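You operate a simulated robot arm through the tools that you are given. There is no shell and no other tool. Be economical: measure what you need, move in short steps, check, and stop when the job is done.

You run a simulated two-armed robot. Do the job below in one go: nothing can be reset, and whatever is moved stays where it is left.

TASK
Hold the purple crate on the top of the coil table steady with one hand and put the 90 angle block from the back of the railed table in it with the other.

It is judged by the outcome, as a careful person would: the job done as asked, and still so three seconds after it is handed in. It fails if anything else is knocked over, pushed out of place, dropped, spilled or broken.

THE ROBOT
Two 6-joint arms with two-finger parallel grippers on one trunk, on a base that drives. Base frame: it is fixed to the floor where the robot stands at the start and does not move with it; the origin is under the middle of the robot, x ahead of it, y to its left, z up. Units: cm, rad, N and s.
The left shoulder is at the start at [6, 18.7, 104.7], the right one opposite. With the tool pointing down near the work surface each hand reaches from about 28 to 62 cm from the robot's upright axis, wherever it stands, measured 20 degrees to its own side. Places, roughly: angle block [-25, -225, 75]; purple crate [-25, -500, 75]. Payload 1.57 kg a hand.
The TCP of each hand is the grasp point between the finger pads, 3 cm short of the fingertips. In the tool frame z runs along the fingers and y along their closing line. Largest opening 11 cm; finger width 2.4, thickness 1.2; the body of the gripper, 4.8 by 11.2 cm, starts 7.8 cm behind the TCP.
Orientation is that of the tool frame in the base frame, as [roll, pitch, yaw] about the fixed x, y, z axes, in that order (R = Rz(yaw) Ry(pitch) Rx(roll)). With the fingers straight down and closing along the base's y, the tool's x points along the base's -x, its y along +y and its z along -z.

THE INTERFACE
- The arms move only by the tool jog_arm. It takes "left_series", "right_series" or both (then of equal length, played together; a hand with none holds still); each is a list of rows, each a list of 3 entries, a list of its own where there are three numbers: the gripper command, from -1 (shut) to 1 (fully open), values between in proportion, then the shift along the tool's x, y, z in cm, then the turn, a rotation vector about the tool's x, y, z in rad. In form: [[gripper, [tx, ty, tz], [rx, ry, rz]], ...]. A call has 1 to 12 rows; each row shifts and turns the commanded pose from where the row before left it, along the tool's axes as they then stand. Rows are played at 5 a second. More than 5 cm and 0.15 rad between two rows, or a gripper value outside its range, and nothing of the call is played. Where a pose cannot be reached the arm comes as near as it can. A force on the tool above 40 N (or 10 N above the force at the start of the call, whichever is more), or a blocked arm, ends the call early, and 0.2 s more pass. Each finger travels about 15.3 cm/s and halts on what it meets, pressing with about 33 N; the grip force reading is that of the motor and also rises with nothing between the fingers. The clock runs only during rows and for 0.2 s after the last one: add rows that do not move to give the fingers time. The reply holds the time, the measured pose of the TCP, the force on the tool along the base axes, the opening and the grip force, in the units named above and with some noise, with the torque about the TCP (base axes, N m) and any sound that the robot's microphone picked up.
- Cameras (640 x 400 px; columns grow to the right, rows downward): "scene" is now at [1.75, -0.58, 159.37]; the picture's right is [-0.07, -1.00, 0.00], its down [-0.70, 0.05, -0.71] and it looks along [0.71, -0.05, -0.71] (base axes); focal length 250 px, centre (320, 200). "left" rides on the left gripper at [7, -1.6, -14.1] in its tool frame; the picture's right is [0.23, 0.97, 0.00], its down [-0.85, 0.20, -0.48] and it looks along [-0.47, 0.11, 0.88] (tool axes); focal length 222 px, centre (320, 200). "right" rides on the right gripper at [7, 1.6, -14.1] in its tool frame; the picture's right is [-0.23, 0.97, 0.00], its down [-0.86, -0.20, -0.48] and it looks along [-0.47, -0.11, 0.88] (tool axes); focal length 222 px, centre (320, 200). There is no depth. A picture from a camera that has moved, and an enlarged one, comes with that camera's place and axes in the base frame and with its lens.
- capture(camera): a new picture of that camera. The clock stands still meanwhile.
- slide_trunk(by): slides the trunk up (or, below 0, down) by that many cm; the arms and the scene camera ride with it, the base frame stays. It gives what a move gives, with no picture.
- base_move(legs): drives the robot by 1 to 6 legs, each [ahead, left, turn to the left] in cm, cm and rad, along the robot's own axes; the way and the turn of a leg run together, so that a leg with both is an arc; at most 150 cm and 3.142 rad a leg. The arms and the cameras ride along, it lands a little off, and it stops where it bumps. It gives what a move gives.
- aim_head(pan, tilt): turns the head with the scene camera to pan (to the left, within 1.501 rad either way) and tilt (down, from -0.506 to 1.204), counted from straight ahead of the robot. It gives what a move gives.
- close_up(camera, box): a new picture of the part [left, top, right, bottom] of that camera's present view, enlarged. The clock stands still meanwhile.
- close_job(): hands the job in; it is judged then, once.

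Go step by step. Nothing tells you exact positions but the pictures and the camera data: compare them with the known pose of the tool, close in by small moves and look again before you grip or let go. The budget is 135 turns and 122 pictures, counting those below and the enlarged ones. Unless the task says otherwise, let go and move clear before handing in, and close with one line.

The tools are called as a command line: name --argument value ..., lists and objects as JSON in quotes. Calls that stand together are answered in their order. jog_arm: Moves the arms, as the interface text tells. Its arguments: {"type":"object","properties":{"left_series":{"type":"array","items":{"type":"array"}},"right_series":{"type":"array","items":{"type":"array"}}},"required":[]} The other tools are called the same way: slide_trunk (by) slides the trunk up or down; base_move (legs) drives the base; aim_head (pan, tilt) turns the head that bears the scene camera; capture (camera) takes a picture; close_up (camera, box) takes an enlarged picture of a part of a camera's view; close_job () hands the job in.

At the start:

```text
time: 0.0
left_eef_pos: [38.37, 13.6, 103.86]
left_tcp_rot: [3.142, 0.001, -3.14]
left_wrist_force: [0.4, 0.0, 0.0]
left_wrist_torque: [0.03, -0.01, 0.0]
left_width: 10.98
left_grip_force: 0.1
right_eef_pos: [38.79, -12.14, 107.25]
right_tcp_rot: [3.141, 0.0, -3.141]
right_wrist_force: [-0.2, -0.3, -0.3]
right_wrist_torque: [0.0, -0.01, 0.01]
right_width: 11.01
right_grip_force: 0.1
trunk travel left (down, up): [-67.5, 31.5]
robot x, y, heading: [-0.07, -0.06, -0.003]
head pan, tilt: [-0.066, 0.784]
```

scene: 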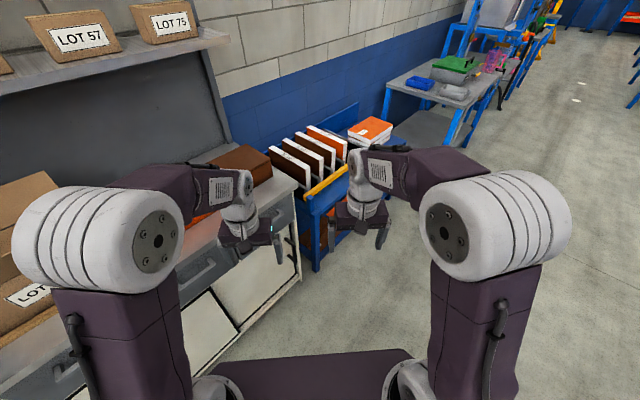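
right: 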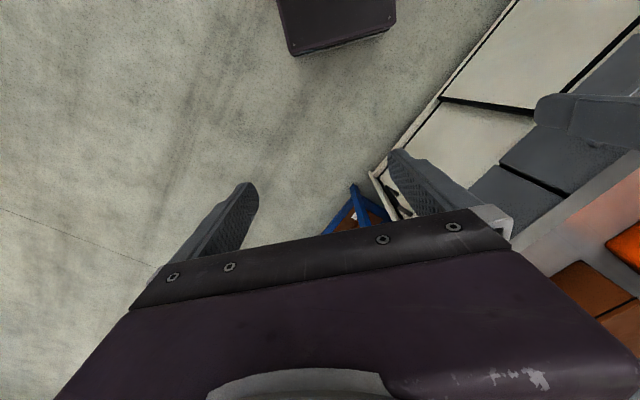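
left: 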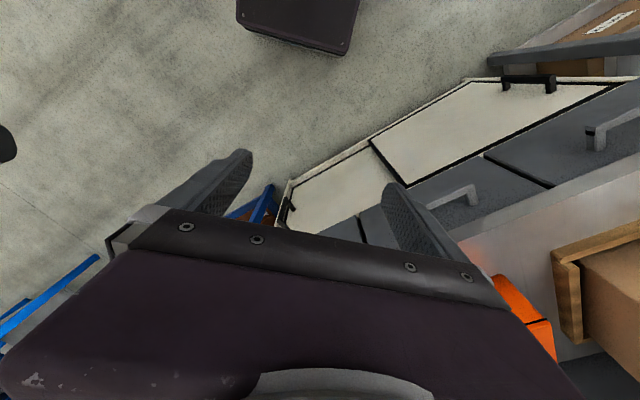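

I see a workbench with a wall ahead, and both target tables lie to the right (-y). I'll look to the right first, before driving.

aim_head --pan -1.5 --tilt 0.35

capture --camera "scene"

```text
time: 1.6
left_eef_pos: [38.34, 13.72, 103.88]
left_tcp_rot: [-3.141, 0.0, -3.141]
left_wrist_force: [0.1, 0.1, 0.0]
left_wrist_torque: [0.0, 0.0, -0.02]
left_width: 11.01
left_grip_force: 0.0
right_eef_pos: [38.88, -12.01, 107.27]
right_tcp_rot: [3.141, 0.0, -3.14]
right_wrist_force: [0.1, 0.1, -0.4]
right_wrist_torque: [-0.04, 0.04, 0.0]
right_width: 11.02
right_grip_force: 0.2
trunk travel left (down, up): [-67.5, 31.5]
robot x, y, heading: [0.27, -0.51, 0.0]
head pan, tilt: [-1.499, 0.351]
```

```text
118 pictures are left
camera scene: at [-5.69, -9.33, 163.21], right [-1.0, -0.07, 0.0], down [-0.02, 0.34, -0.94], along [0.07, -0.94, -0.34], focal length 250 px, centre (320, 200)
```

scene: 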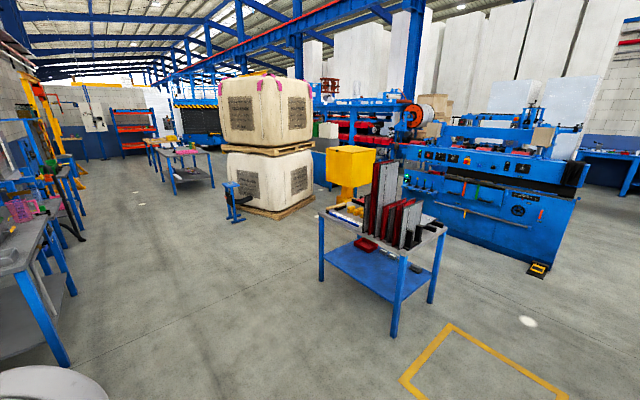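

The table with plates at about [-25,-225] is likely the railed table. The purple crate should be further along, near a table behind it, so I'll enlarge both.

close_up --camera "scene" --box '[300, 140, 460, 260]'

close_up --camera "scene" --box '[300, 60, 460, 160]'

```text
3.33 times, centred on (380, 200) of scene
camera zoom: at [-5.69, -9.33, 163.21], right [-1.0, -0.07, 0.0], down [-0.02, 0.34, -0.94], along [0.07, -0.94, -0.34], focal length 835 px, centre (120, 200)
```

zoom: 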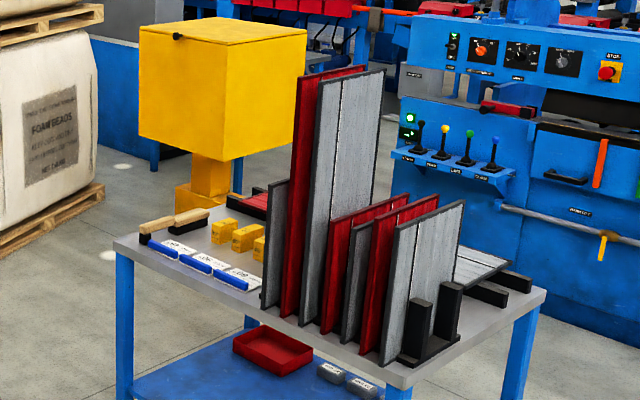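

```text
4.00 times, centred on (380, 110) of scene
camera zoom: at [-5.69, -9.33, 163.21], right [-1.0, -0.07, 0.0], down [-0.02, 0.34, -0.94], along [0.07, -0.94, -0.34], focal length 1002 px, centre (80, 560)
```

zoom: 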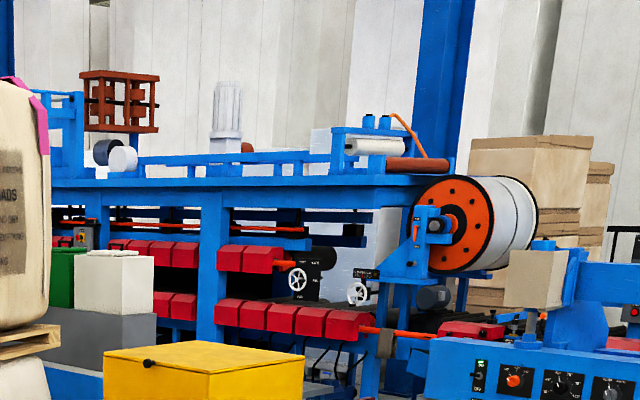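

The yellow blocks at about [-25,-225] look like the angle blocks. They sit near the table's far end, roughly 21 cm in from it. The table stands diagonally with its corners near (-49,-151), (12,-220), (-33,-264) and (-94,-195). I'll turn and drive to its left side for a better look.

base_move --legs '[[-10, 0, 0], [0, 0, -1.571], [100, 65, 0]]'

aim_head --pan -0.5 --tilt 0.5

capture --camera "scene"

```text
time: 12.1
left_eef_pos: [70.76, -136.38, 103.84]
left_tcp_rot: [3.141, 0.001, 1.606]
left_wrist_force: [0.2, 0.3, -0.4]
left_wrist_torque: [-0.01, -0.01, -0.02]
left_width: 10.99
left_grip_force: 0.1
right_eef_pos: [45.11, -137.85, 107.36]
right_tcp_rot: [-3.141, 0.001, 1.609]
right_wrist_force: [0.3, 0.2, 0.2]
right_wrist_torque: [-0.02, 0.0, -0.02]
right_width: 11.01
right_grip_force: 0.2
trunk travel left (down, up): [-67.5, 31.5]
robot x, y, heading: [55.62, -98.61, -1.535]
head pan, tilt: [-1.499, 0.351]
```

```text
time: 13.4
left_eef_pos: [70.71, -136.27, 103.82]
left_tcp_rot: [3.141, 0.0, 1.606]
left_wrist_force: [-0.8, 0.4, -0.6]
left_wrist_torque: [-0.02, 0.0, -0.01]
left_width: 10.98
left_grip_force: 0.1
right_eef_pos: [44.93, -137.9, 107.34]
right_tcp_rot: [3.141, -0.001, 1.608]
right_wrist_force: [-0.3, -0.9, 0.5]
right_wrist_torque: [-0.02, 0.01, 0.01]
right_width: 11.03
right_grip_force: 0.1
trunk travel left (down, up): [-67.5, 31.5]
robot x, y, heading: [55.99, -98.86, -1.535]
head pan, tilt: [-0.499, 0.499]
```

```text
115 pictures are left
camera scene: at [51.0, -100.86, 161.84], right [-0.89, 0.45, 0.0], down [0.21, 0.43, -0.88], along [-0.39, -0.79, -0.48], focal length 250 px, centre (320, 200)
```

scene: 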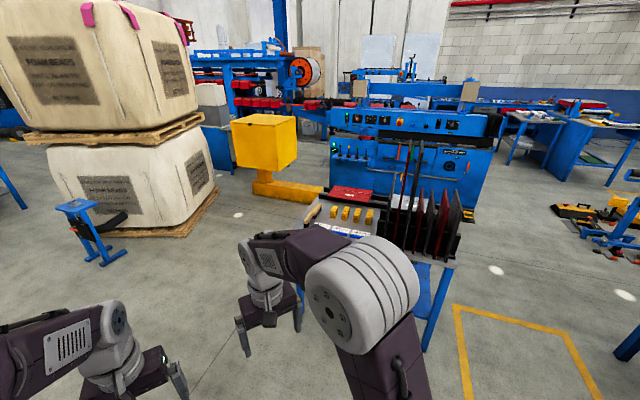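

The yellow box stands on its own foot behind the table, next to the blocks' end. I'll zoom in.

close_up --camera "scene" --box '[230, 110, 470, 260]'

close_up --camera "scene" --box '[300, 170, 400, 240]'

close_up --camera "scene" --box '[180, 20, 340, 130]'

```text
2.67 times, centred on (350, 185) of scene
camera zoom: at [51.0, -100.86, 161.84], right [-0.89, 0.45, 0.0], down [0.21, 0.43, -0.88], along [-0.39, -0.79, -0.48], focal length 668 px, centre (240, 240)
```

zoom: 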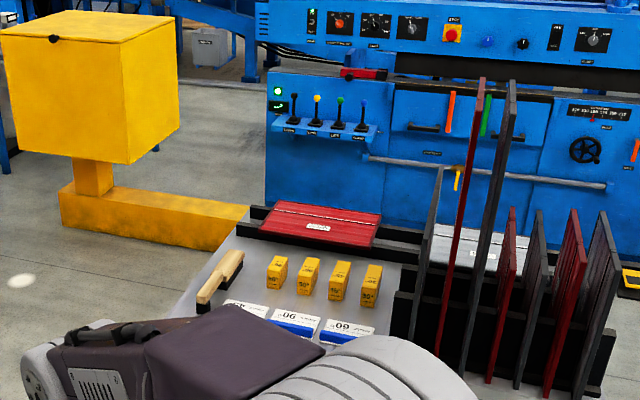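

```text
5.71 times, centred on (350, 205) of scene
camera zoom: at [51.0, -100.86, 161.84], right [-0.89, 0.45, 0.0], down [0.21, 0.43, -0.88], along [-0.39, -0.79, -0.48], focal length 1431 px, centre (149, 171)
```

zoom: 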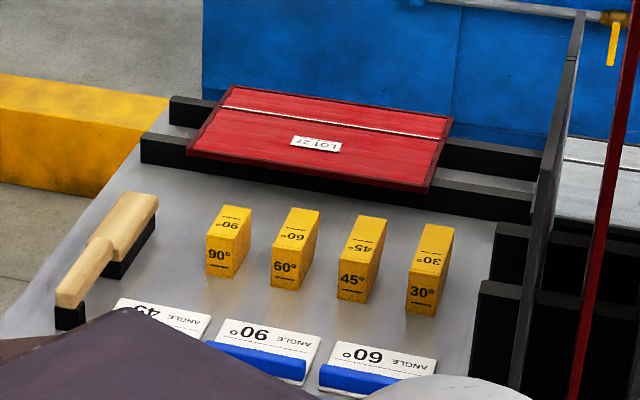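

```text
3.64 times, centred on (260, 75) of scene
camera zoom: at [51.0, -100.86, 161.84], right [-0.89, 0.45, 0.0], down [0.21, 0.43, -0.88], along [-0.39, -0.79, -0.48], focal length 910 px, centre (538, 654)
```

zoom: 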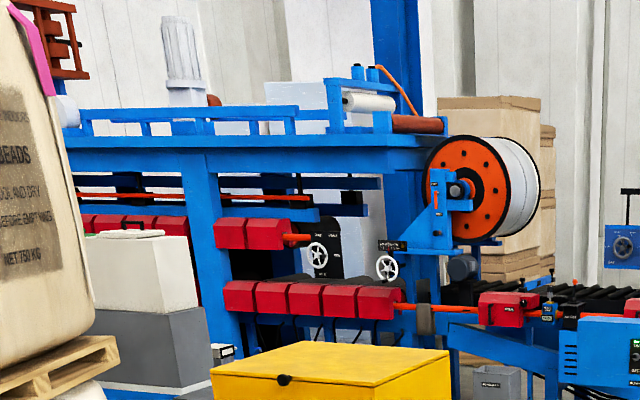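

The 90° block is the one closest to the brush, at about (-18,-221). The table's end edge runs at 45°. I'll drive round to that end and face (-0.7, 0.7), stopping a bit short.

base_move --legs '[[140, 0, 0], [32, 0, 0], [0, 0, -2.392], [0, 40, 0], [20, 0, 0]]'

aim_head --pan -0.2 --tilt 0.75

capture --camera "scene"

```text
time: 31.0
left_eef_pos: [-20.13, -263.04, 103.83]
left_tcp_rot: [3.141, 0.002, -0.818]
left_wrist_force: [-0.1, -0.4, 0.2]
left_wrist_torque: [0.02, -0.01, -0.01]
left_width: 10.98
left_grip_force: 0.0
right_eef_pos: [-1.71, -245.13, 107.29]
right_tcp_rot: [3.141, 0.0, -0.819]
right_wrist_force: [0.7, 0.3, -0.2]
right_wrist_torque: [0.0, -0.04, -0.01]
right_width: 11.01
right_grip_force: 0.0
trunk travel left (down, up): [-67.5, 31.5]
robot x, y, heading: [16.02, -281.58, 2.325]
head pan, tilt: [-0.499, 0.499]
```

```text
time: 31.8
left_eef_pos: [-20.41, -263.08, 103.87]
left_tcp_rot: [3.14, -0.001, -0.82]
left_wrist_force: [0.0, 0.1, 0.3]
left_wrist_torque: [-0.02, 0.0, 0.03]
left_width: 11.0
left_grip_force: 0.0
right_eef_pos: [-1.76, -245.08, 107.31]
right_tcp_rot: [-3.14, 0.0, -0.819]
right_wrist_force: [-0.8, 0.3, 1.3]
right_wrist_torque: [-0.02, 0.0, -0.01]
right_width: 11.04
right_grip_force: 0.1
trunk travel left (down, up): [-67.5, 31.5]
robot x, y, heading: [16.04, -281.46, 2.326]
head pan, tilt: [-0.201, 0.75]
```

```text
111 pictures are left
camera scene: at [15.27, -278.97, 159.65], right [0.85, 0.52, 0.0], down [0.36, -0.58, -0.73], along [-0.38, 0.62, -0.68], focal length 250 px, centre (320, 200)
```

scene: 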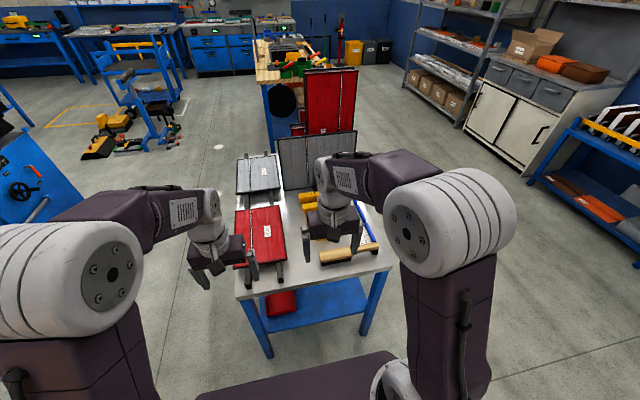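

The robot is facing the table end, with its edge about 47 cm from my axis. The arm hides the blocks from the scene camera, so I'll use the right wrist camera.

capture --camera "right"

close_up --camera "scene" --box '[220, 150, 420, 310]'

```text
110 pictures are left
camera right: at [1.77, -251.28, 121.46], right [-0.87, -0.5, 0.0], down [-0.44, 0.76, 0.48], along [-0.24, 0.41, -0.88], focal length 222 px, centre (320, 200)
```

right: 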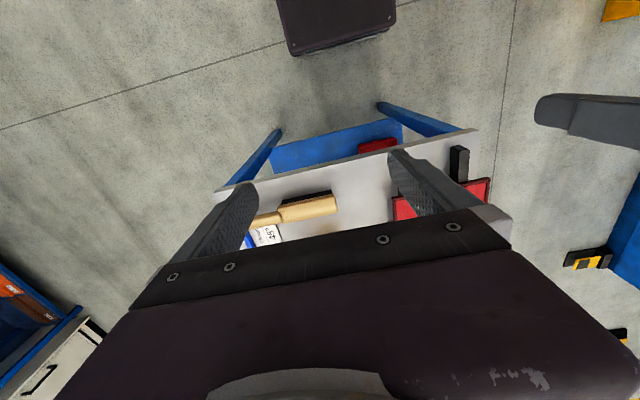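

```text
2.50 times, centred on (320, 230) of scene
camera zoom: at [15.27, -278.97, 159.65], right [0.85, 0.52, 0.0], down [0.36, -0.58, -0.73], along [-0.38, 0.62, -0.68], focal length 626 px, centre (320, 125)
```

zoom: 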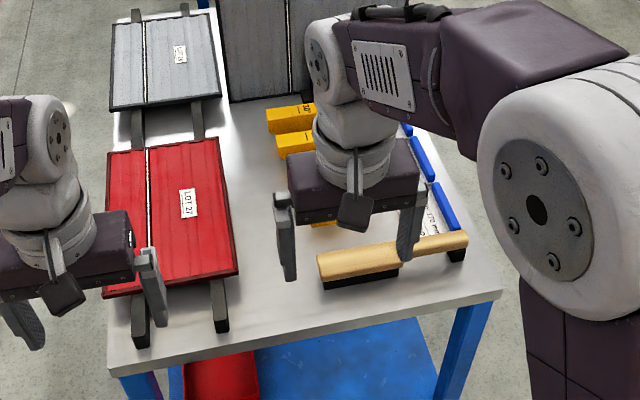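

The block lies about 28 cm ahead of the right TCP, 67 cm from my axis, which is too far. I'll drive 12 cm closer.

base_move --legs '[[12, 0, 0]]'

jog_arm --right_series '[[1, [5, 0, 0], [0, 0, 0]], [1, [5, 0, 0], [0, 0, 0]]]'

aim_head --pan -0.25 --tilt 0.9

capture --camera "scene"

capture --camera "right"

```text
time: 33.0
left_eef_pos: [-28.56, -254.28, 103.89]
left_tcp_rot: [-3.14, 0.001, -0.818]
left_wrist_force: [0.3, 0.8, 0.0]
left_wrist_torque: [0.0, 0.01, 0.0]
left_width: 10.98
left_grip_force: 0.1
right_eef_pos: [-10.1, -236.14, 107.31]
right_tcp_rot: [-3.141, 0.0, -0.817]
right_wrist_force: [-0.1, 0.1, -0.5]
right_wrist_torque: [-0.03, 0.01, -0.02]
right_width: 10.97
right_grip_force: 0.0
trunk travel left (down, up): [-67.5, 31.5]
robot x, y, heading: [7.29, -272.64, 2.321]
head pan, tilt: [-0.201, 0.75]
```

```text
time: 33.6
left_eef_pos: [-28.44, -254.19, 103.96]
left_tcp_rot: [-3.141, 0.002, -0.817]
left_wrist_force: [0.0, 0.9, -0.1]
left_wrist_torque: [0.04, 0.03, 0.0]
left_width: 11.0
left_grip_force: 0.1
right_eef_pos: [-3.14, -243.76, 107.41]
right_tcp_rot: [3.141, 0.002, -0.818]
right_wrist_force: [-0.4, 0.2, 0.3]
right_wrist_torque: [0.01, 0.04, 0.01]
right_width: 11.04
right_grip_force: 0.0
trunk travel left (down, up): [-67.5, 31.5]
robot x, y, heading: [7.44, -272.65, 2.33]
head pan, tilt: [-0.201, 0.75]
```

```text
time: 34.4
left_eef_pos: [-28.58, -254.13, 103.99]
left_tcp_rot: [3.141, 0.001, -0.816]
left_wrist_force: [-0.2, -0.3, 0.6]
left_wrist_torque: [-0.01, -0.01, 0.0]
left_width: 11.0
left_grip_force: 0.0
right_eef_pos: [-3.34, -243.58, 107.34]
right_tcp_rot: [-3.141, 0.001, -0.817]
right_wrist_force: [-0.5, -0.4, -0.1]
right_wrist_torque: [-0.03, 0.0, -0.02]
right_width: 11.0
right_grip_force: 0.2
trunk travel left (down, up): [-67.5, 31.5]
robot x, y, heading: [7.62, -272.88, 2.328]
head pan, tilt: [-0.25, 0.901]
```

```text
108 pictures are left
camera scene: at [7.55, -270.46, 158.46], right [0.88, 0.48, 0.0], down [0.38, -0.69, -0.62], along [-0.3, 0.54, -0.78], focal length 250 px, centre (320, 200)
```

scene: 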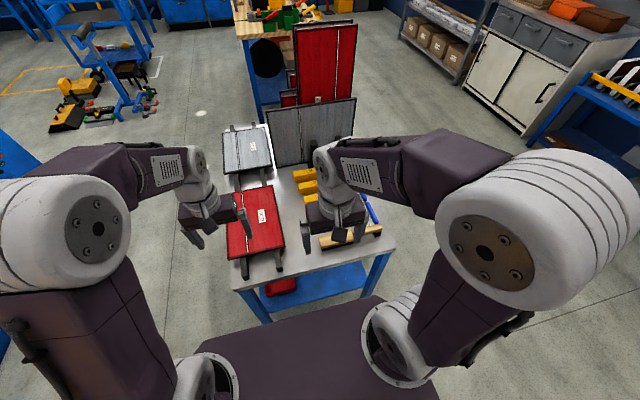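

```text
107 pictures are left
camera right: at [0.17, -249.79, 121.48], right [-0.87, -0.5, 0.0], down [-0.44, 0.76, 0.48], along [-0.24, 0.41, -0.88], focal length 222 px, centre (320, 200)
```

right: 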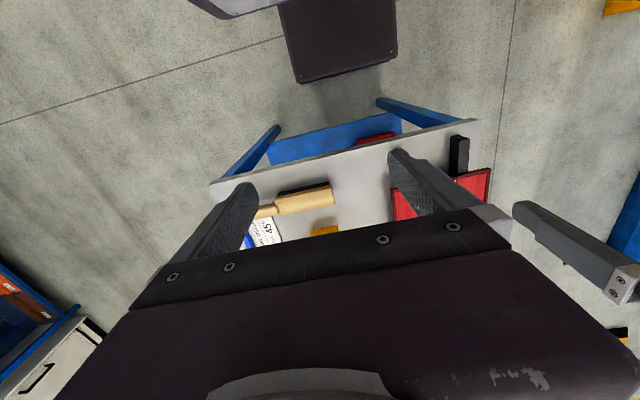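

The 90 block's top edge shows just ahead of the gripper. I'll move the right hand forward and partly down towards it.

jog_arm --right_series '[[1, [-5, -1, 0], [0, 0, 0]], [1, [-5, -1, 0], [0, 0, 0]], [1, [-4, -1, 4], [0, 0, 0]], [1, [-4, -1, 4], [0, 0, 0]], [1, [-2, 0, 4], [0, 0, 0]], [1, [0, 0, 0], [0, 0, 0]]]'

capture --camera "right"

capture --camera "scene"

```text
refused: row 1 steps farther than a row can; nothing moved
```

```text
106 pictures are left
camera right: at [0.17, -249.79, 121.48], right [-0.87, -0.5, 0.0], down [-0.44, 0.76, 0.48], along [-0.24, 0.41, -0.88], focal length 222 px, centre (320, 200)
```

right: 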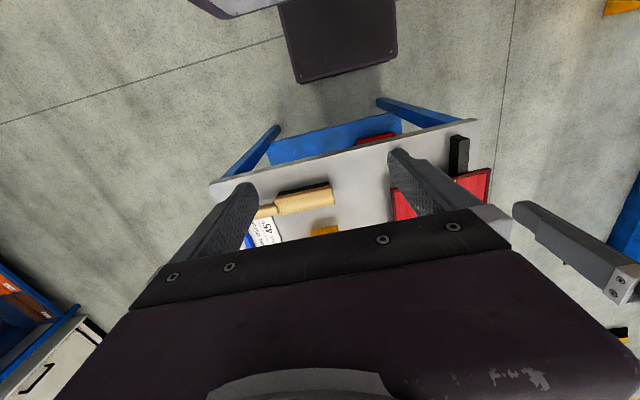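

```text
105 pictures are left
camera scene: at [7.55, -270.46, 158.46], right [0.88, 0.48, 0.0], down [0.38, -0.69, -0.62], along [-0.3, 0.54, -0.78], focal length 250 px, centre (320, 200)
```

scene: 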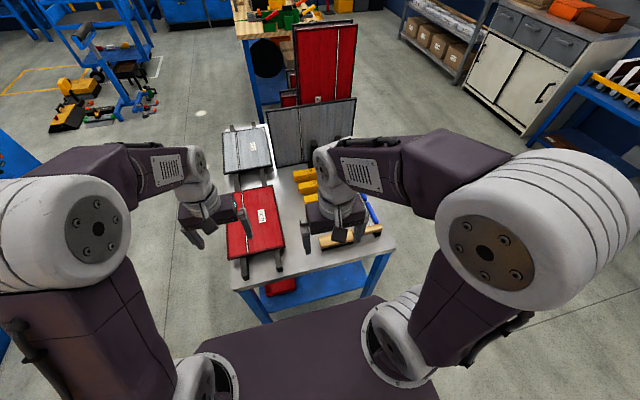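

That row was a little too large, so I'll repeat the move with smaller rows.

jog_arm --right_series '[[1, [-4.5, -1, 0], [0, 0, 0]], [1, [-4.5, -1, 0], [0, 0, 0]], [1, [-3.5, -1, 3], [0, 0, 0]], [1, [-3.5, -1, 3], [0, 0, 0]], [1, [-3, 0, 3.5], [0, 0, 0]], [1, [-1, 0, 2.5], [0, 0, 0]], [1, [0, 0, 0], [0, 0, 0]]]'

capture --camera "right"

```text
time: 36.0
left_eef_pos: [-28.46, -254.16, 103.95]
left_tcp_rot: [3.142, 0.003, -0.817]
left_wrist_force: [0.0, -0.1, -0.6]
left_wrist_torque: [0.01, 0.01, -0.03]
left_width: 11.0
left_grip_force: 0.1
right_eef_pos: [-14.01, -226.3, 95.47]
right_tcp_rot: [-3.141, 0.0, -0.817]
right_wrist_force: [-0.2, 0.5, -0.9]
right_wrist_torque: [0.0, -0.03, 0.03]
right_width: 11.01
right_grip_force: 0.1
trunk travel left (down, up): [-67.5, 31.5]
robot x, y, heading: [7.8, -273.19, 2.325]
head pan, tilt: [-0.25, 0.901]
```

```text
104 pictures are left
camera right: at [-10.45, -232.48, 109.68], right [-0.87, -0.5, 0.0], down [-0.44, 0.76, 0.48], along [-0.24, 0.41, -0.88], focal length 222 px, centre (320, 200)
```

right: 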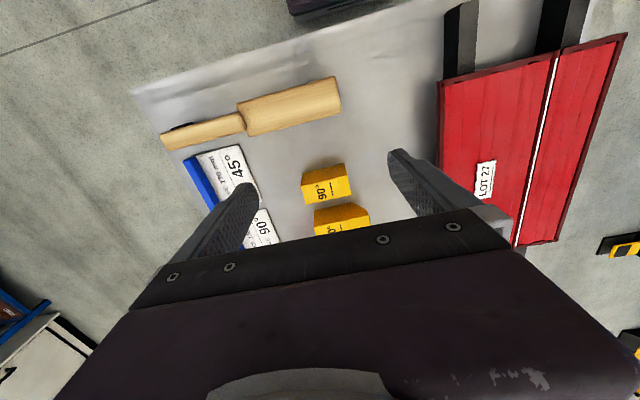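

The 90 block is in view between the fingers. I'll enlarge it to get its exact place.

close_up --camera "right" --box '[240, 130, 420, 240]'

```text
3.56 times, centred on (330, 185) of right
camera zoom: at [-10.45, -232.48, 109.68], right [-0.87, -0.5, 0.0], down [-0.44, 0.76, 0.48], along [-0.24, 0.41, -0.88], focal length 790 px, centre (284, 253)
```

zoom: 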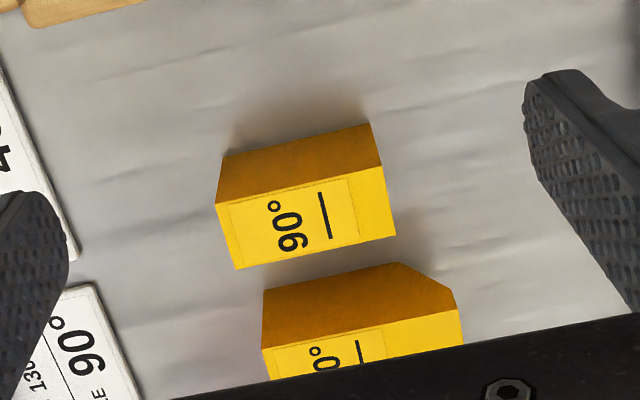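

The block is about 7 x 3 x 5.5 cm and lies in line with the gripper, centred near (-18.4,-220.6). I'll go above it and lower partly.

jog_arm --right_series '[[1, [-3.6, -0.4, 0], [0, 0, 0]], [1, [-3.5, -0.4, 0], [0, 0, 0]], [1, [0, 0, 4], [0, 0, 0]], [1, [0, 0, 4], [0, 0, 0]], [1, [0, 0, 2], [0, 0, 0]], [1, [0, 0, 0], [0, 0, 0]]]'

close_up --camera "right" --box '[200, 100, 440, 250]'

```text
time: 37.4
left_eef_pos: [-28.63, -254.18, 103.82]
left_tcp_rot: [3.141, 0.002, -0.818]
left_wrist_force: [-0.3, 0.5, 0.4]
left_wrist_torque: [0.03, 0.01, 0.02]
left_width: 11.0
left_grip_force: 0.1
right_eef_pos: [-18.36, -220.48, 85.33]
right_tcp_rot: [3.141, -0.001, -0.817]
right_wrist_force: [1.0, 0.4, 0.3]
right_wrist_torque: [-0.01, -0.01, -0.03]
right_width: 10.97
right_grip_force: 0.1
trunk travel left (down, up): [-67.5, 31.5]
robot x, y, heading: [7.77, -272.84, 2.324]
head pan, tilt: [-0.25, 0.901]
```

```text
2.67 times, centred on (320, 175) of right
camera zoom: at [-14.74, -226.79, 99.52], right [-0.87, -0.5, 0.0], down [-0.44, 0.76, 0.48], along [-0.24, 0.41, -0.88], focal length 592 px, centre (320, 267)
```

zoom: 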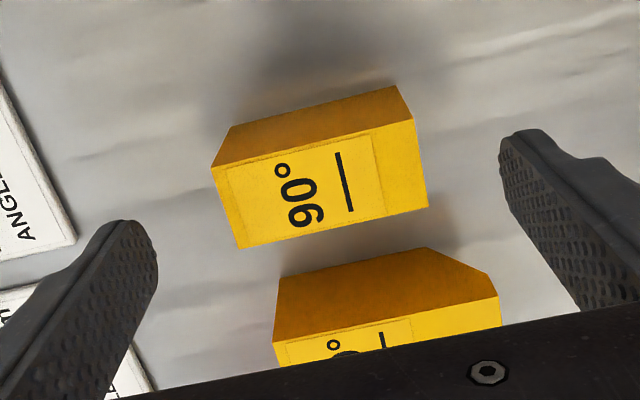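

The TCP is over the block's centre, and the block's top is at z≈80.3. I'll lower to z≈79 and close.

jog_arm --right_series '[[1, [0, 0.1, 3], [0, 0, 0]], [1, [0, 0, 2.5], [0, 0, 0]], [1, [0, 0, 0.8], [0, 0, 0]], [1, [0, 0, 0], [0, 0, 0]], [0.2, [0, 0, 0], [0, 0, 0]], [-0.2, [0, 0, 0], [0, 0, 0]], [-1, [0, 0, 0], [0, 0, 0]], [-1, [0, 0, 0], [0, 0, 0]], [-1, [0, 0, 0], [0, 0, 0]]]'

close_up --camera "right" --box '[200, 100, 440, 250]'

```text
time: 39.4
left_eef_pos: [-28.65, -254.01, 103.82]
left_tcp_rot: [3.141, -0.001, -0.818]
left_wrist_force: [-0.6, 0.0, 0.6]
left_wrist_torque: [-0.02, 0.02, 0.03]
left_width: 11.01
left_grip_force: 0.1
right_eef_pos: [-18.31, -220.42, 79.02]
right_tcp_rot: [-3.141, -0.001, -0.815]
right_wrist_force: [0.2, 0.2, 0.0]
right_wrist_torque: [0.01, -0.03, 0.01]
right_width: 6.97
right_grip_force: 33.0
trunk travel left (down, up): [-67.5, 31.5]
robot x, y, heading: [7.82, -272.88, 2.324]
head pan, tilt: [-0.25, 0.901]
```

```text
2.67 times, centred on (320, 175) of right
camera zoom: at [-14.83, -226.76, 93.23], right [-0.87, -0.5, 0.0], down [-0.44, 0.76, 0.48], along [-0.24, 0.41, -0.88], focal length 592 px, centre (320, 267)
```

zoom: 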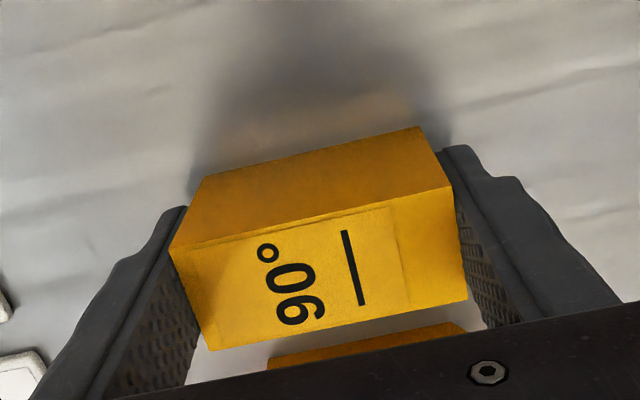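

Gripped at 7 cm width, as expected. I'll lift straight up, then pull back towards the body.

jog_arm --right_series '[[-1, [0, 0, -2], [0, 0, 0]], [-1, [0, 0, -4], [0, 0, 0]], [-1, [0, 0, -4.5], [0, 0, 0]], [-1, [0, 0, -4.5], [0, 0, 0]], [-1, [0, 0, -4.5], [0, 0, 0]], [-1, [0, 0, -4.5], [0, 0, 0]], [-1, [4.5, 0.5, -1.5], [0, 0, 0]], [-1, [4.5, 0.5, -1.5], [0, 0, 0]], [-1, [4.5, 0.5, 0], [0, 0, 0]], [-1, [0, 0, 0], [0, 0, 0]]]'

capture --camera "right"

aim_head --pan 1.5 --tilt 0.4

capture --camera "scene"

```text
time: 41.5
left_eef_pos: [-28.58, -254.09, 103.93]
left_tcp_rot: [3.141, 0.0, -0.816]
left_wrist_force: [0.5, 0.2, 0.5]
left_wrist_torque: [0.02, 0.03, -0.03]
left_width: 11.0
left_grip_force: 0.0
right_eef_pos: [-10.29, -231.36, 106.21]
right_tcp_rot: [-3.141, 0.0, -0.817]
right_wrist_force: [-0.2, -1.0, -0.9]
right_wrist_torque: [-0.02, -0.01, 0.0]
right_width: 6.95
right_grip_force: 33.4
trunk travel left (down, up): [-67.5, 31.5]
robot x, y, heading: [7.68, -272.75, 2.33]
head pan, tilt: [-0.25, 0.901]
```

```text
100 pictures are left
camera right: at [-6.71, -237.5, 120.28], right [-0.87, -0.5, 0.0], down [-0.44, 0.76, 0.48], along [-0.24, 0.41, -0.88], focal length 222 px, centre (320, 200)
```

right: 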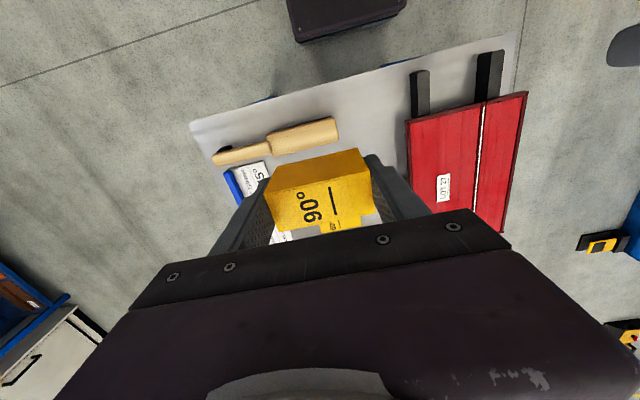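

```text
time: 43.3
left_eef_pos: [-28.66, -254.2, 103.81]
left_tcp_rot: [-3.14, -0.001, -0.817]
left_wrist_force: [-0.5, -0.5, -0.4]
left_wrist_torque: [-0.02, 0.0, -0.02]
left_width: 10.99
left_grip_force: 0.0
right_eef_pos: [-10.2, -231.32, 106.14]
right_tcp_rot: [3.141, -0.001, -0.817]
right_wrist_force: [0.7, -0.6, -1.5]
right_wrist_torque: [-0.04, -0.02, 0.0]
right_width: 6.91
right_grip_force: 33.4
trunk travel left (down, up): [-67.5, 31.5]
robot x, y, heading: [7.75, -272.52, 2.325]
head pan, tilt: [1.499, 0.4]
```

```text
99 pictures are left
camera scene: at [4.06, -282.95, 162.75], right [-0.63, 0.78, 0.0], down [0.3, 0.24, -0.92], along [-0.72, -0.58, -0.39], focal length 250 px, centre (320, 200)
```

scene: 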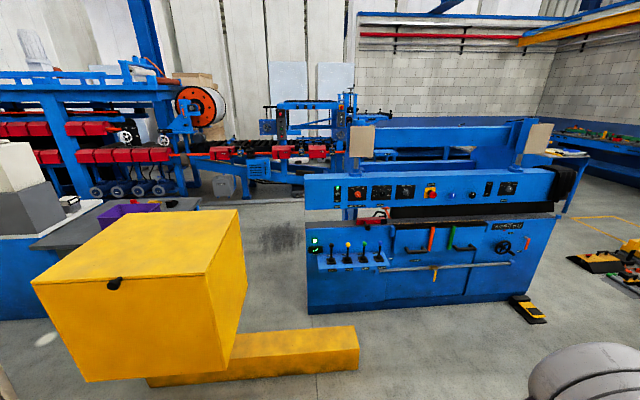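

The block is in hand. The purple crate is on a grey table at about (-37,-507), behind the yellow bin. I'll back off, raise the trunk, turn to face -y and survey the ways through.

slide_trunk --by 25

base_move --legs '[[-30, 0, 0], [0, 0, 2.387]]'

aim_head --pan 0.0 --tilt 0.45

capture --camera "scene"

```text
time: 45.9
left_eef_pos: [-28.65, -254.15, 128.77]
left_tcp_rot: [3.141, 0.0, -0.816]
left_wrist_force: [0.5, -0.2, 0.0]
left_wrist_torque: [0.0, 0.03, 0.01]
left_width: 11.03
left_grip_force: 0.0
right_eef_pos: [-10.21, -231.28, 130.95]
right_tcp_rot: [3.14, 0.0, -0.817]
right_wrist_force: [-1.0, -0.7, -0.4]
right_wrist_torque: [0.02, -0.01, -0.06]
right_width: 6.95
right_grip_force: 33.1
trunk travel left (down, up): [-92.5, 6.5]
robot x, y, heading: [7.31, -272.43, 2.327]
head pan, tilt: [1.499, 0.4]
```

```text
time: 53.5
left_eef_pos: [40.27, -334.02, 128.82]
left_tcp_rot: [-3.141, 0.0, 1.52]
left_wrist_force: [0.2, 0.0, -0.2]
left_wrist_torque: [0.03, 0.01, 0.01]
left_width: 11.01
left_grip_force: 0.1
right_eef_pos: [11.09, -336.7, 131.12]
right_tcp_rot: [-3.141, -0.001, 1.52]
right_wrist_force: [0.6, 0.1, -1.1]
right_wrist_torque: [0.0, 0.04, 0.01]
right_width: 6.94
right_grip_force: 33.2
trunk travel left (down, up): [-92.5, 6.5]
robot x, y, heading: [28.7, -295.39, -1.622]
head pan, tilt: [1.499, 0.4]
```

```text
time: 55.1
left_eef_pos: [40.22, -333.98, 128.88]
left_tcp_rot: [3.14, 0.0, 1.52]
left_wrist_force: [-0.1, -0.3, 0.2]
left_wrist_torque: [0.03, -0.03, 0.02]
left_width: 11.01
left_grip_force: 0.0
right_eef_pos: [11.17, -336.78, 131.18]
right_tcp_rot: [3.141, 0.0, 1.52]
right_wrist_force: [-0.4, -0.5, -0.9]
right_wrist_torque: [-0.01, 0.0, -0.02]
right_width: 6.94
right_grip_force: 32.9
trunk travel left (down, up): [-92.5, 6.5]
robot x, y, heading: [28.68, -295.29, -1.625]
head pan, tilt: [0.0, 0.45]
```

```text
98 pictures are left
camera scene: at [28.04, -298.44, 187.29], right [-1.0, 0.05, 0.0], down [0.02, 0.43, -0.9], along [-0.04, -0.9, -0.44], focal length 250 px, centre (320, 200)
```

scene: 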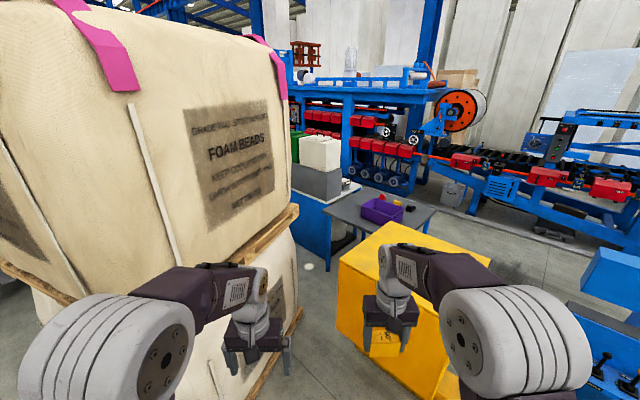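

The crate table is visible past the gap between the foam bags and the bin. I'll zoom in for measurements.

close_up --camera "scene" --box '[280, 160, 460, 280]'

aim_head --pan 0 --tilt 0.9

capture --camera "scene"

```text
3.33 times, centred on (370, 220) of scene
camera zoom: at [28.04, -298.44, 187.29], right [-1.0, 0.05, 0.0], down [0.02, 0.43, -0.9], along [-0.04, -0.9, -0.44], focal length 835 px, centre (153, 133)
```

zoom: 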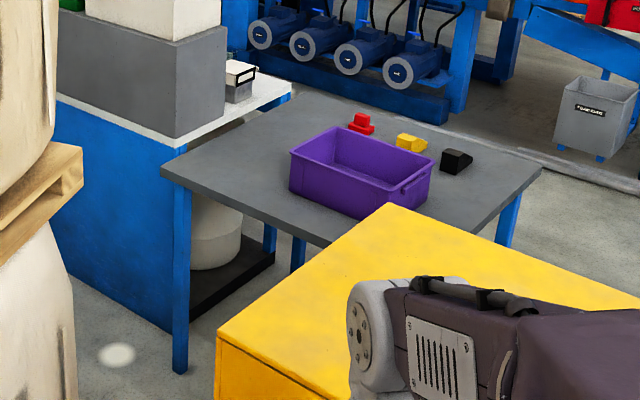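

```text
time: 56.0
left_eef_pos: [40.24, -334.21, 128.96]
left_tcp_rot: [-3.141, 0.001, 1.52]
left_wrist_force: [0.0, -0.2, -1.3]
left_wrist_torque: [0.02, -0.02, 0.02]
left_width: 11.0
left_grip_force: 0.1
right_eef_pos: [11.12, -336.78, 131.13]
right_tcp_rot: [3.14, 0.001, 1.521]
right_wrist_force: [0.1, 0.7, -0.3]
right_wrist_torque: [0.01, 0.02, -0.03]
right_width: 6.97
right_grip_force: 33.4
trunk travel left (down, up): [-92.5, 6.5]
robot x, y, heading: [28.74, -295.04, -1.618]
head pan, tilt: [0.0, 0.901]
```

```text
96 pictures are left
camera scene: at [28.1, -296.8, 183.46], right [-1.0, 0.05, 0.0], down [0.04, 0.78, -0.62], along [-0.03, -0.62, -0.78], focal length 250 px, centre (320, 200)
```

scene: 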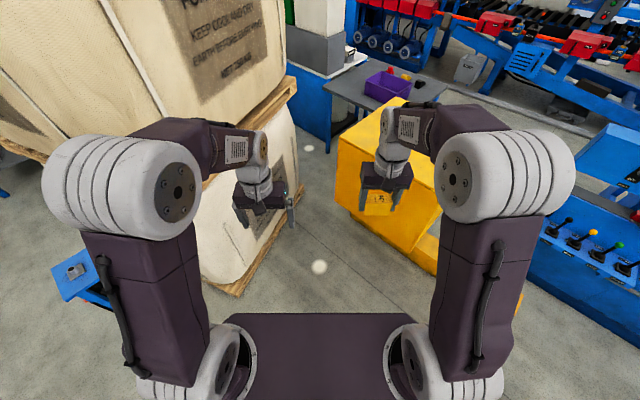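

The corners: the crate table's near edge runs from about (16,-504) to (-42,-447), with the crate at about (-36,-492). The way in is the gap between the bags and the bin, about 47–50 cm, so I need to know how wide my own base is. The left wrist camera will show it.

capture --camera "left"

aim_head --pan 0 --tilt 1.204

capture --camera "scene"

```text
95 pictures are left
camera left: at [38.89, -327.04, 143.1], right [0.98, 0.18, 0.0], down [0.16, -0.86, 0.48], along [0.08, -0.47, -0.88], focal length 222 px, centre (320, 200)
```

left: 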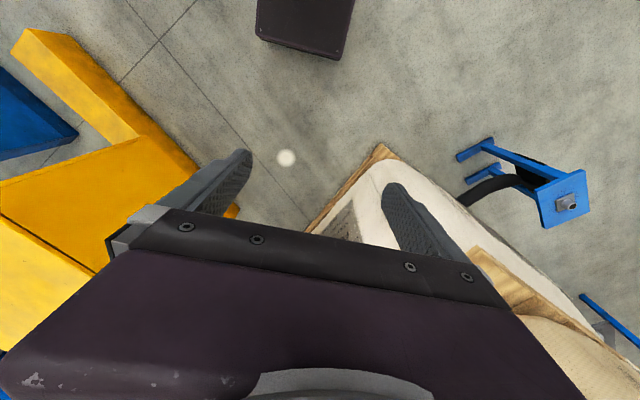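

```text
time: 56.8
left_eef_pos: [40.25, -334.04, 128.84]
left_tcp_rot: [3.142, -0.001, 1.52]
left_wrist_force: [0.6, 0.1, -0.2]
left_wrist_torque: [-0.02, 0.0, 0.02]
left_width: 11.0
left_grip_force: 0.0
right_eef_pos: [11.1, -336.72, 131.1]
right_tcp_rot: [3.141, 0.0, 1.52]
right_wrist_force: [0.9, 0.6, -1.6]
right_wrist_torque: [0.01, -0.03, -0.01]
right_width: 6.93
right_grip_force: 33.0
trunk travel left (down, up): [-92.5, 6.5]
robot x, y, heading: [28.91, -295.15, -1.616]
head pan, tilt: [0.0, 1.201]
```

```text
94 pictures are left
camera scene: at [28.2, -294.85, 181.48], right [-1.0, 0.05, 0.0], down [0.05, 0.93, -0.36], along [-0.02, -0.36, -0.93], focal length 250 px, centre (320, 200)
```

scene: 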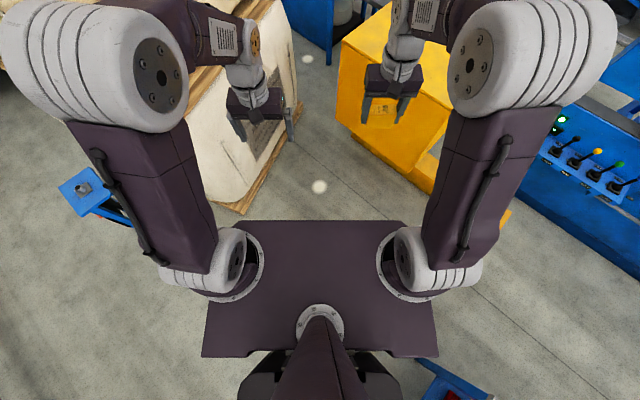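

The base front looks about 40 cm wide, 23 cm ahead of my axis and roughly 20 cm tall. I need its rear extent as well, so I'll tilt the left wrist to look back at it.

jog_arm --left_series '[[1, [0, 0, 0], [0, 0.15, 0]], [1, [0, 0, 0], [0, 0.15, 0]], [1, [0, 0, 0], [0, 0.15, 0]], [1, [0, 0, 0], [0, 0.15, 0]], [1, [0, 0, 0], [0, 0, 0]]]'

capture --camera "left"

```text
time: 58.0
left_eef_pos: [40.25, -334.11, 128.74]
left_tcp_rot: [-3.139, -0.601, 1.52]
left_wrist_force: [0.2, -0.6, -0.9]
left_wrist_torque: [-0.01, -0.01, -0.02]
left_width: 10.99
left_grip_force: 0.0
right_eef_pos: [11.18, -336.75, 131.06]
right_tcp_rot: [3.141, 0.001, 1.519]
right_wrist_force: [0.0, 1.4, -2.3]
right_wrist_torque: [0.0, -0.01, -0.06]
right_width: 6.95
right_grip_force: 33.0
trunk travel left (down, up): [-92.5, 6.5]
robot x, y, heading: [29.06, -294.83, -1.617]
head pan, tilt: [0.0, 1.201]
```

```text
93 pictures are left
camera left: at [38.43, -336.27, 144.59], right [0.98, 0.14, 0.13], down [0.15, -0.98, -0.09], along [0.11, 0.11, -0.99], focal length 222 px, centre (320, 200)
```

left: 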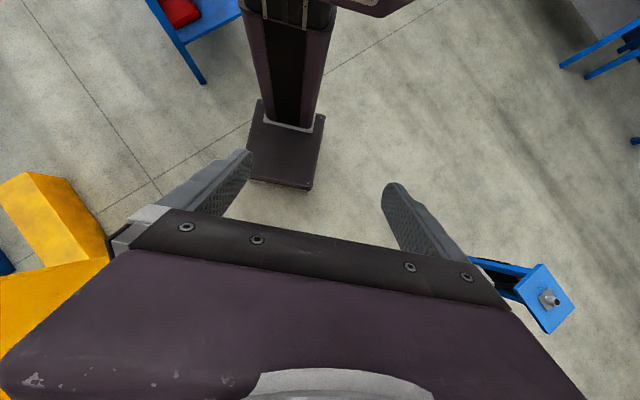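

The base is about 41 cm wide and at least 50 cm long, so I must go through the gap nose first. My elbows stick out about 42 cm each side. I'll level the left wrist again and bring the left arm inwards and forwards to tuck that elbow.

jog_arm --left_series '[[-1, [0, 0, 0], [0, -0.15, 0]], [-1, [0, 0, 0], [0, -0.15, 0]], [-1, [0, 0, 0], [0, -0.15, 0]], [-1, [0, 0, 0], [0, -0.15, 0]], [-1, [-3, -3.5, 0], [0, 0, 0]], [-1, [-3, -3.5, 0], [0, 0, 0]], [-1, [-3, -3.5, 0], [0, 0, 0]], [-1, [-3, -3.5, 0], [0, 0, 0]], [-1, [0, 0, 0], [0, 0, 0]]]' --right_series '[[-1, [0, -2.5, 0], [0, 0, 0]], [-1, [0, -2.5, 0], [0, 0, 0]], [-1, [0, -2.5, 0], [0, 0, 0]], [-1, [0, -2.5, 0], [0, 0, 0]], [-1, [0, 0, 0], [0, 0, 0]], [-1, [0, 0, 0], [0, 0, 0]], [-1, [0, 0, 0], [0, 0, 0]], [-1, [0, 0, 0], [0, 0, 0]], [-1, [0, 0, 0], [0, 0, 0]]]'

capture --camera "scene"

```text
time: 60.0
left_eef_pos: [25.39, -345.58, 128.8]
left_tcp_rot: [-3.141, 0.0, 1.52]
left_wrist_force: [0.5, 0.4, -0.1]
left_wrist_torque: [0.0, 0.05, -0.01]
left_width: 0.01
left_grip_force: 21.3
right_eef_pos: [0.94, -336.31, 131.07]
right_tcp_rot: [-3.14, 0.001, 1.521]
right_wrist_force: [0.0, 1.0, -1.5]
right_wrist_torque: [-0.01, -0.01, 0.0]
right_width: 6.95
right_grip_force: 32.8
trunk travel left (down, up): [-92.5, 6.5]
robot x, y, heading: [28.57, -294.91, -1.623]
head pan, tilt: [0.0, 1.201]
```

```text
92 pictures are left
camera scene: at [28.21, -294.91, 181.47], right [-1.0, 0.05, 0.0], down [0.05, 0.93, -0.36], along [-0.02, -0.36, -0.93], focal length 250 px, centre (320, 200)
```

scene: 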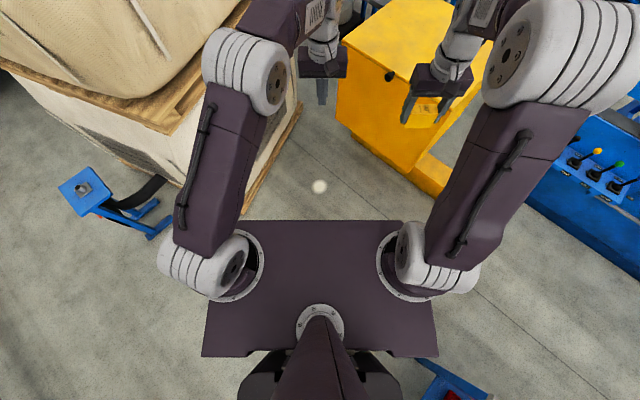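

The left elbow is now inside my shoulder line. I'll drive up to the mouth of the gap, parallel to the bag face, and look again.

base_move --legs '[[58, 18, 0], [0, 0, -0.396]]'

aim_head --pan 0 --tilt 0.9

capture --camera "scene"

capture --camera "left"

```text
time: 64.6
left_eef_pos: [21.69, -398.01, 128.98]
left_tcp_rot: [-3.141, 0.0, 1.134]
left_wrist_force: [-0.6, 0.0, 0.2]
left_wrist_torque: [0.0, -0.02, 0.03]
left_width: 0.01
left_grip_force: 20.9
right_eef_pos: [2.36, -380.19, 131.07]
right_tcp_rot: [-3.141, -0.001, 1.133]
right_wrist_force: [-0.2, 0.8, -1.7]
right_wrist_torque: [0.0, 0.0, -0.01]
right_width: 6.95
right_grip_force: 33.1
trunk travel left (down, up): [-92.5, 6.5]
robot x, y, heading: [43.69, -352.69, -2.007]
head pan, tilt: [0.0, 1.201]
```

```text
time: 65.4
left_eef_pos: [21.68, -397.75, 128.78]
left_tcp_rot: [3.141, 0.0, 1.135]
left_wrist_force: [-0.5, -0.6, -0.6]
left_wrist_torque: [0.01, -0.01, 0.01]
left_width: 0.01
left_grip_force: 20.9
right_eef_pos: [2.35, -380.08, 131.22]
right_tcp_rot: [3.141, 0.0, 1.133]
right_wrist_force: [0.8, 0.4, -0.6]
right_wrist_torque: [0.0, -0.03, -0.02]
right_width: 6.98
right_grip_force: 32.8
trunk travel left (down, up): [-92.5, 6.5]
robot x, y, heading: [43.58, -352.8, -2.011]
head pan, tilt: [0.0, 0.901]
```

```text
91 pictures are left
camera scene: at [42.38, -353.91, 183.45], right [-0.91, 0.42, 0.0], down [0.33, 0.71, -0.62], along [-0.26, -0.56, -0.78], focal length 250 px, centre (320, 200)
```

scene: 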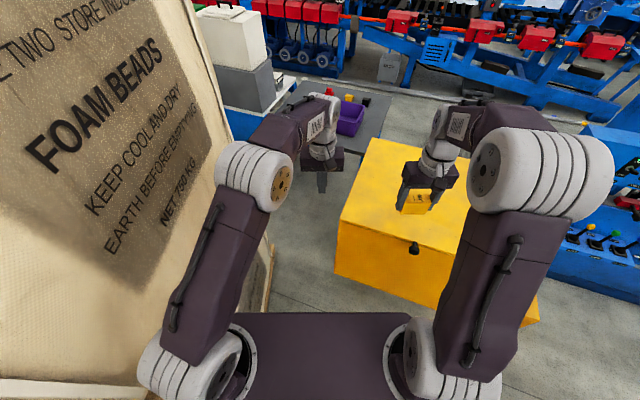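

```text
90 pictures are left
camera left: at [22.97, -390.85, 143.09], right [0.98, -0.21, 0.0], down [-0.18, -0.86, 0.48], along [-0.1, -0.47, -0.88], focal length 222 px, centre (320, 200)
```

left: 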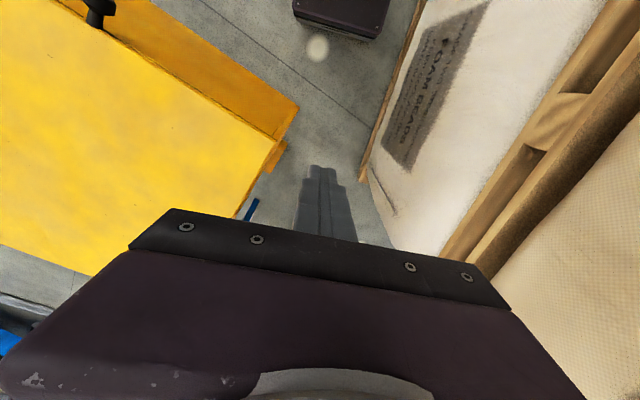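

From above I read the gap as about 53 cm at the floor between the bin's foot and the pallet. My base is 41 cm wide and my right shoulder can pass over the bin (top at 106). I'll raise the trunk a little more, edge forward, and measure again before the tight spot.

slide_trunk --by 6

base_move --legs '[[0, 5, 0], [48, 0, 0]]'

capture --camera "left"

capture --camera "scene"

```text
time: 66.4
left_eef_pos: [21.51, -397.99, 134.82]
left_tcp_rot: [-3.141, 0.0, 1.134]
left_wrist_force: [-0.1, -0.3, 0.5]
left_wrist_torque: [0.0, 0.02, 0.03]
left_width: 0.0
left_grip_force: 21.1
right_eef_pos: [2.39, -380.23, 137.1]
right_tcp_rot: [3.141, 0.001, 1.131]
right_wrist_force: [0.0, 1.0, -1.4]
right_wrist_torque: [0.02, 0.03, -0.01]
right_width: 6.96
right_grip_force: 32.7
trunk travel left (down, up): [-98.5, 0.5]
robot x, y, heading: [43.33, -352.53, -2.011]
head pan, tilt: [0.0, 0.901]
```

```text
time: 69.8
left_eef_pos: [4.86, -443.78, 134.92]
left_tcp_rot: [-3.139, 0.003, 1.122]
left_wrist_force: [1.0, 0.2, -0.3]
left_wrist_torque: [-0.02, -0.02, 0.0]
left_width: 0.0
left_grip_force: 21.1
right_eef_pos: [-14.12, -425.87, 137.22]
right_tcp_rot: [3.14, 0.002, 1.125]
right_wrist_force: [-0.3, 0.3, -0.8]
right_wrist_torque: [-0.01, 0.0, 0.02]
right_width: 6.96
right_grip_force: 32.8
trunk travel left (down, up): [-98.5, 0.5]
robot x, y, heading: [26.89, -398.92, -2.017]
head pan, tilt: [0.0, 0.901]
```

```text
89 pictures are left
camera left: at [6.38, -436.77, 149.18], right [0.98, -0.22, 0.0], down [-0.19, -0.86, 0.48], along [-0.11, -0.47, -0.88], focal length 222 px, centre (320, 200)
```

left: 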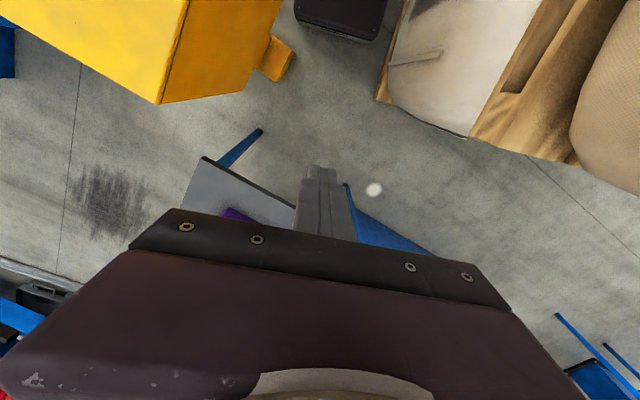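

```text
88 pictures are left
camera scene: at [26.2, -399.97, 189.46], right [-0.9, 0.43, 0.0], down [0.34, 0.71, -0.62], along [-0.27, -0.56, -0.78], focal length 250 px, centre (320, 200)
```

scene: 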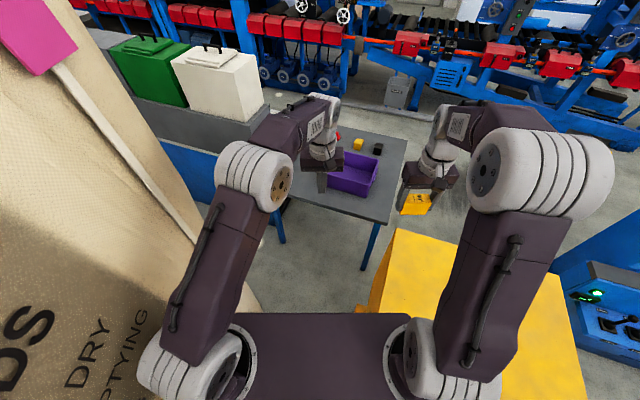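

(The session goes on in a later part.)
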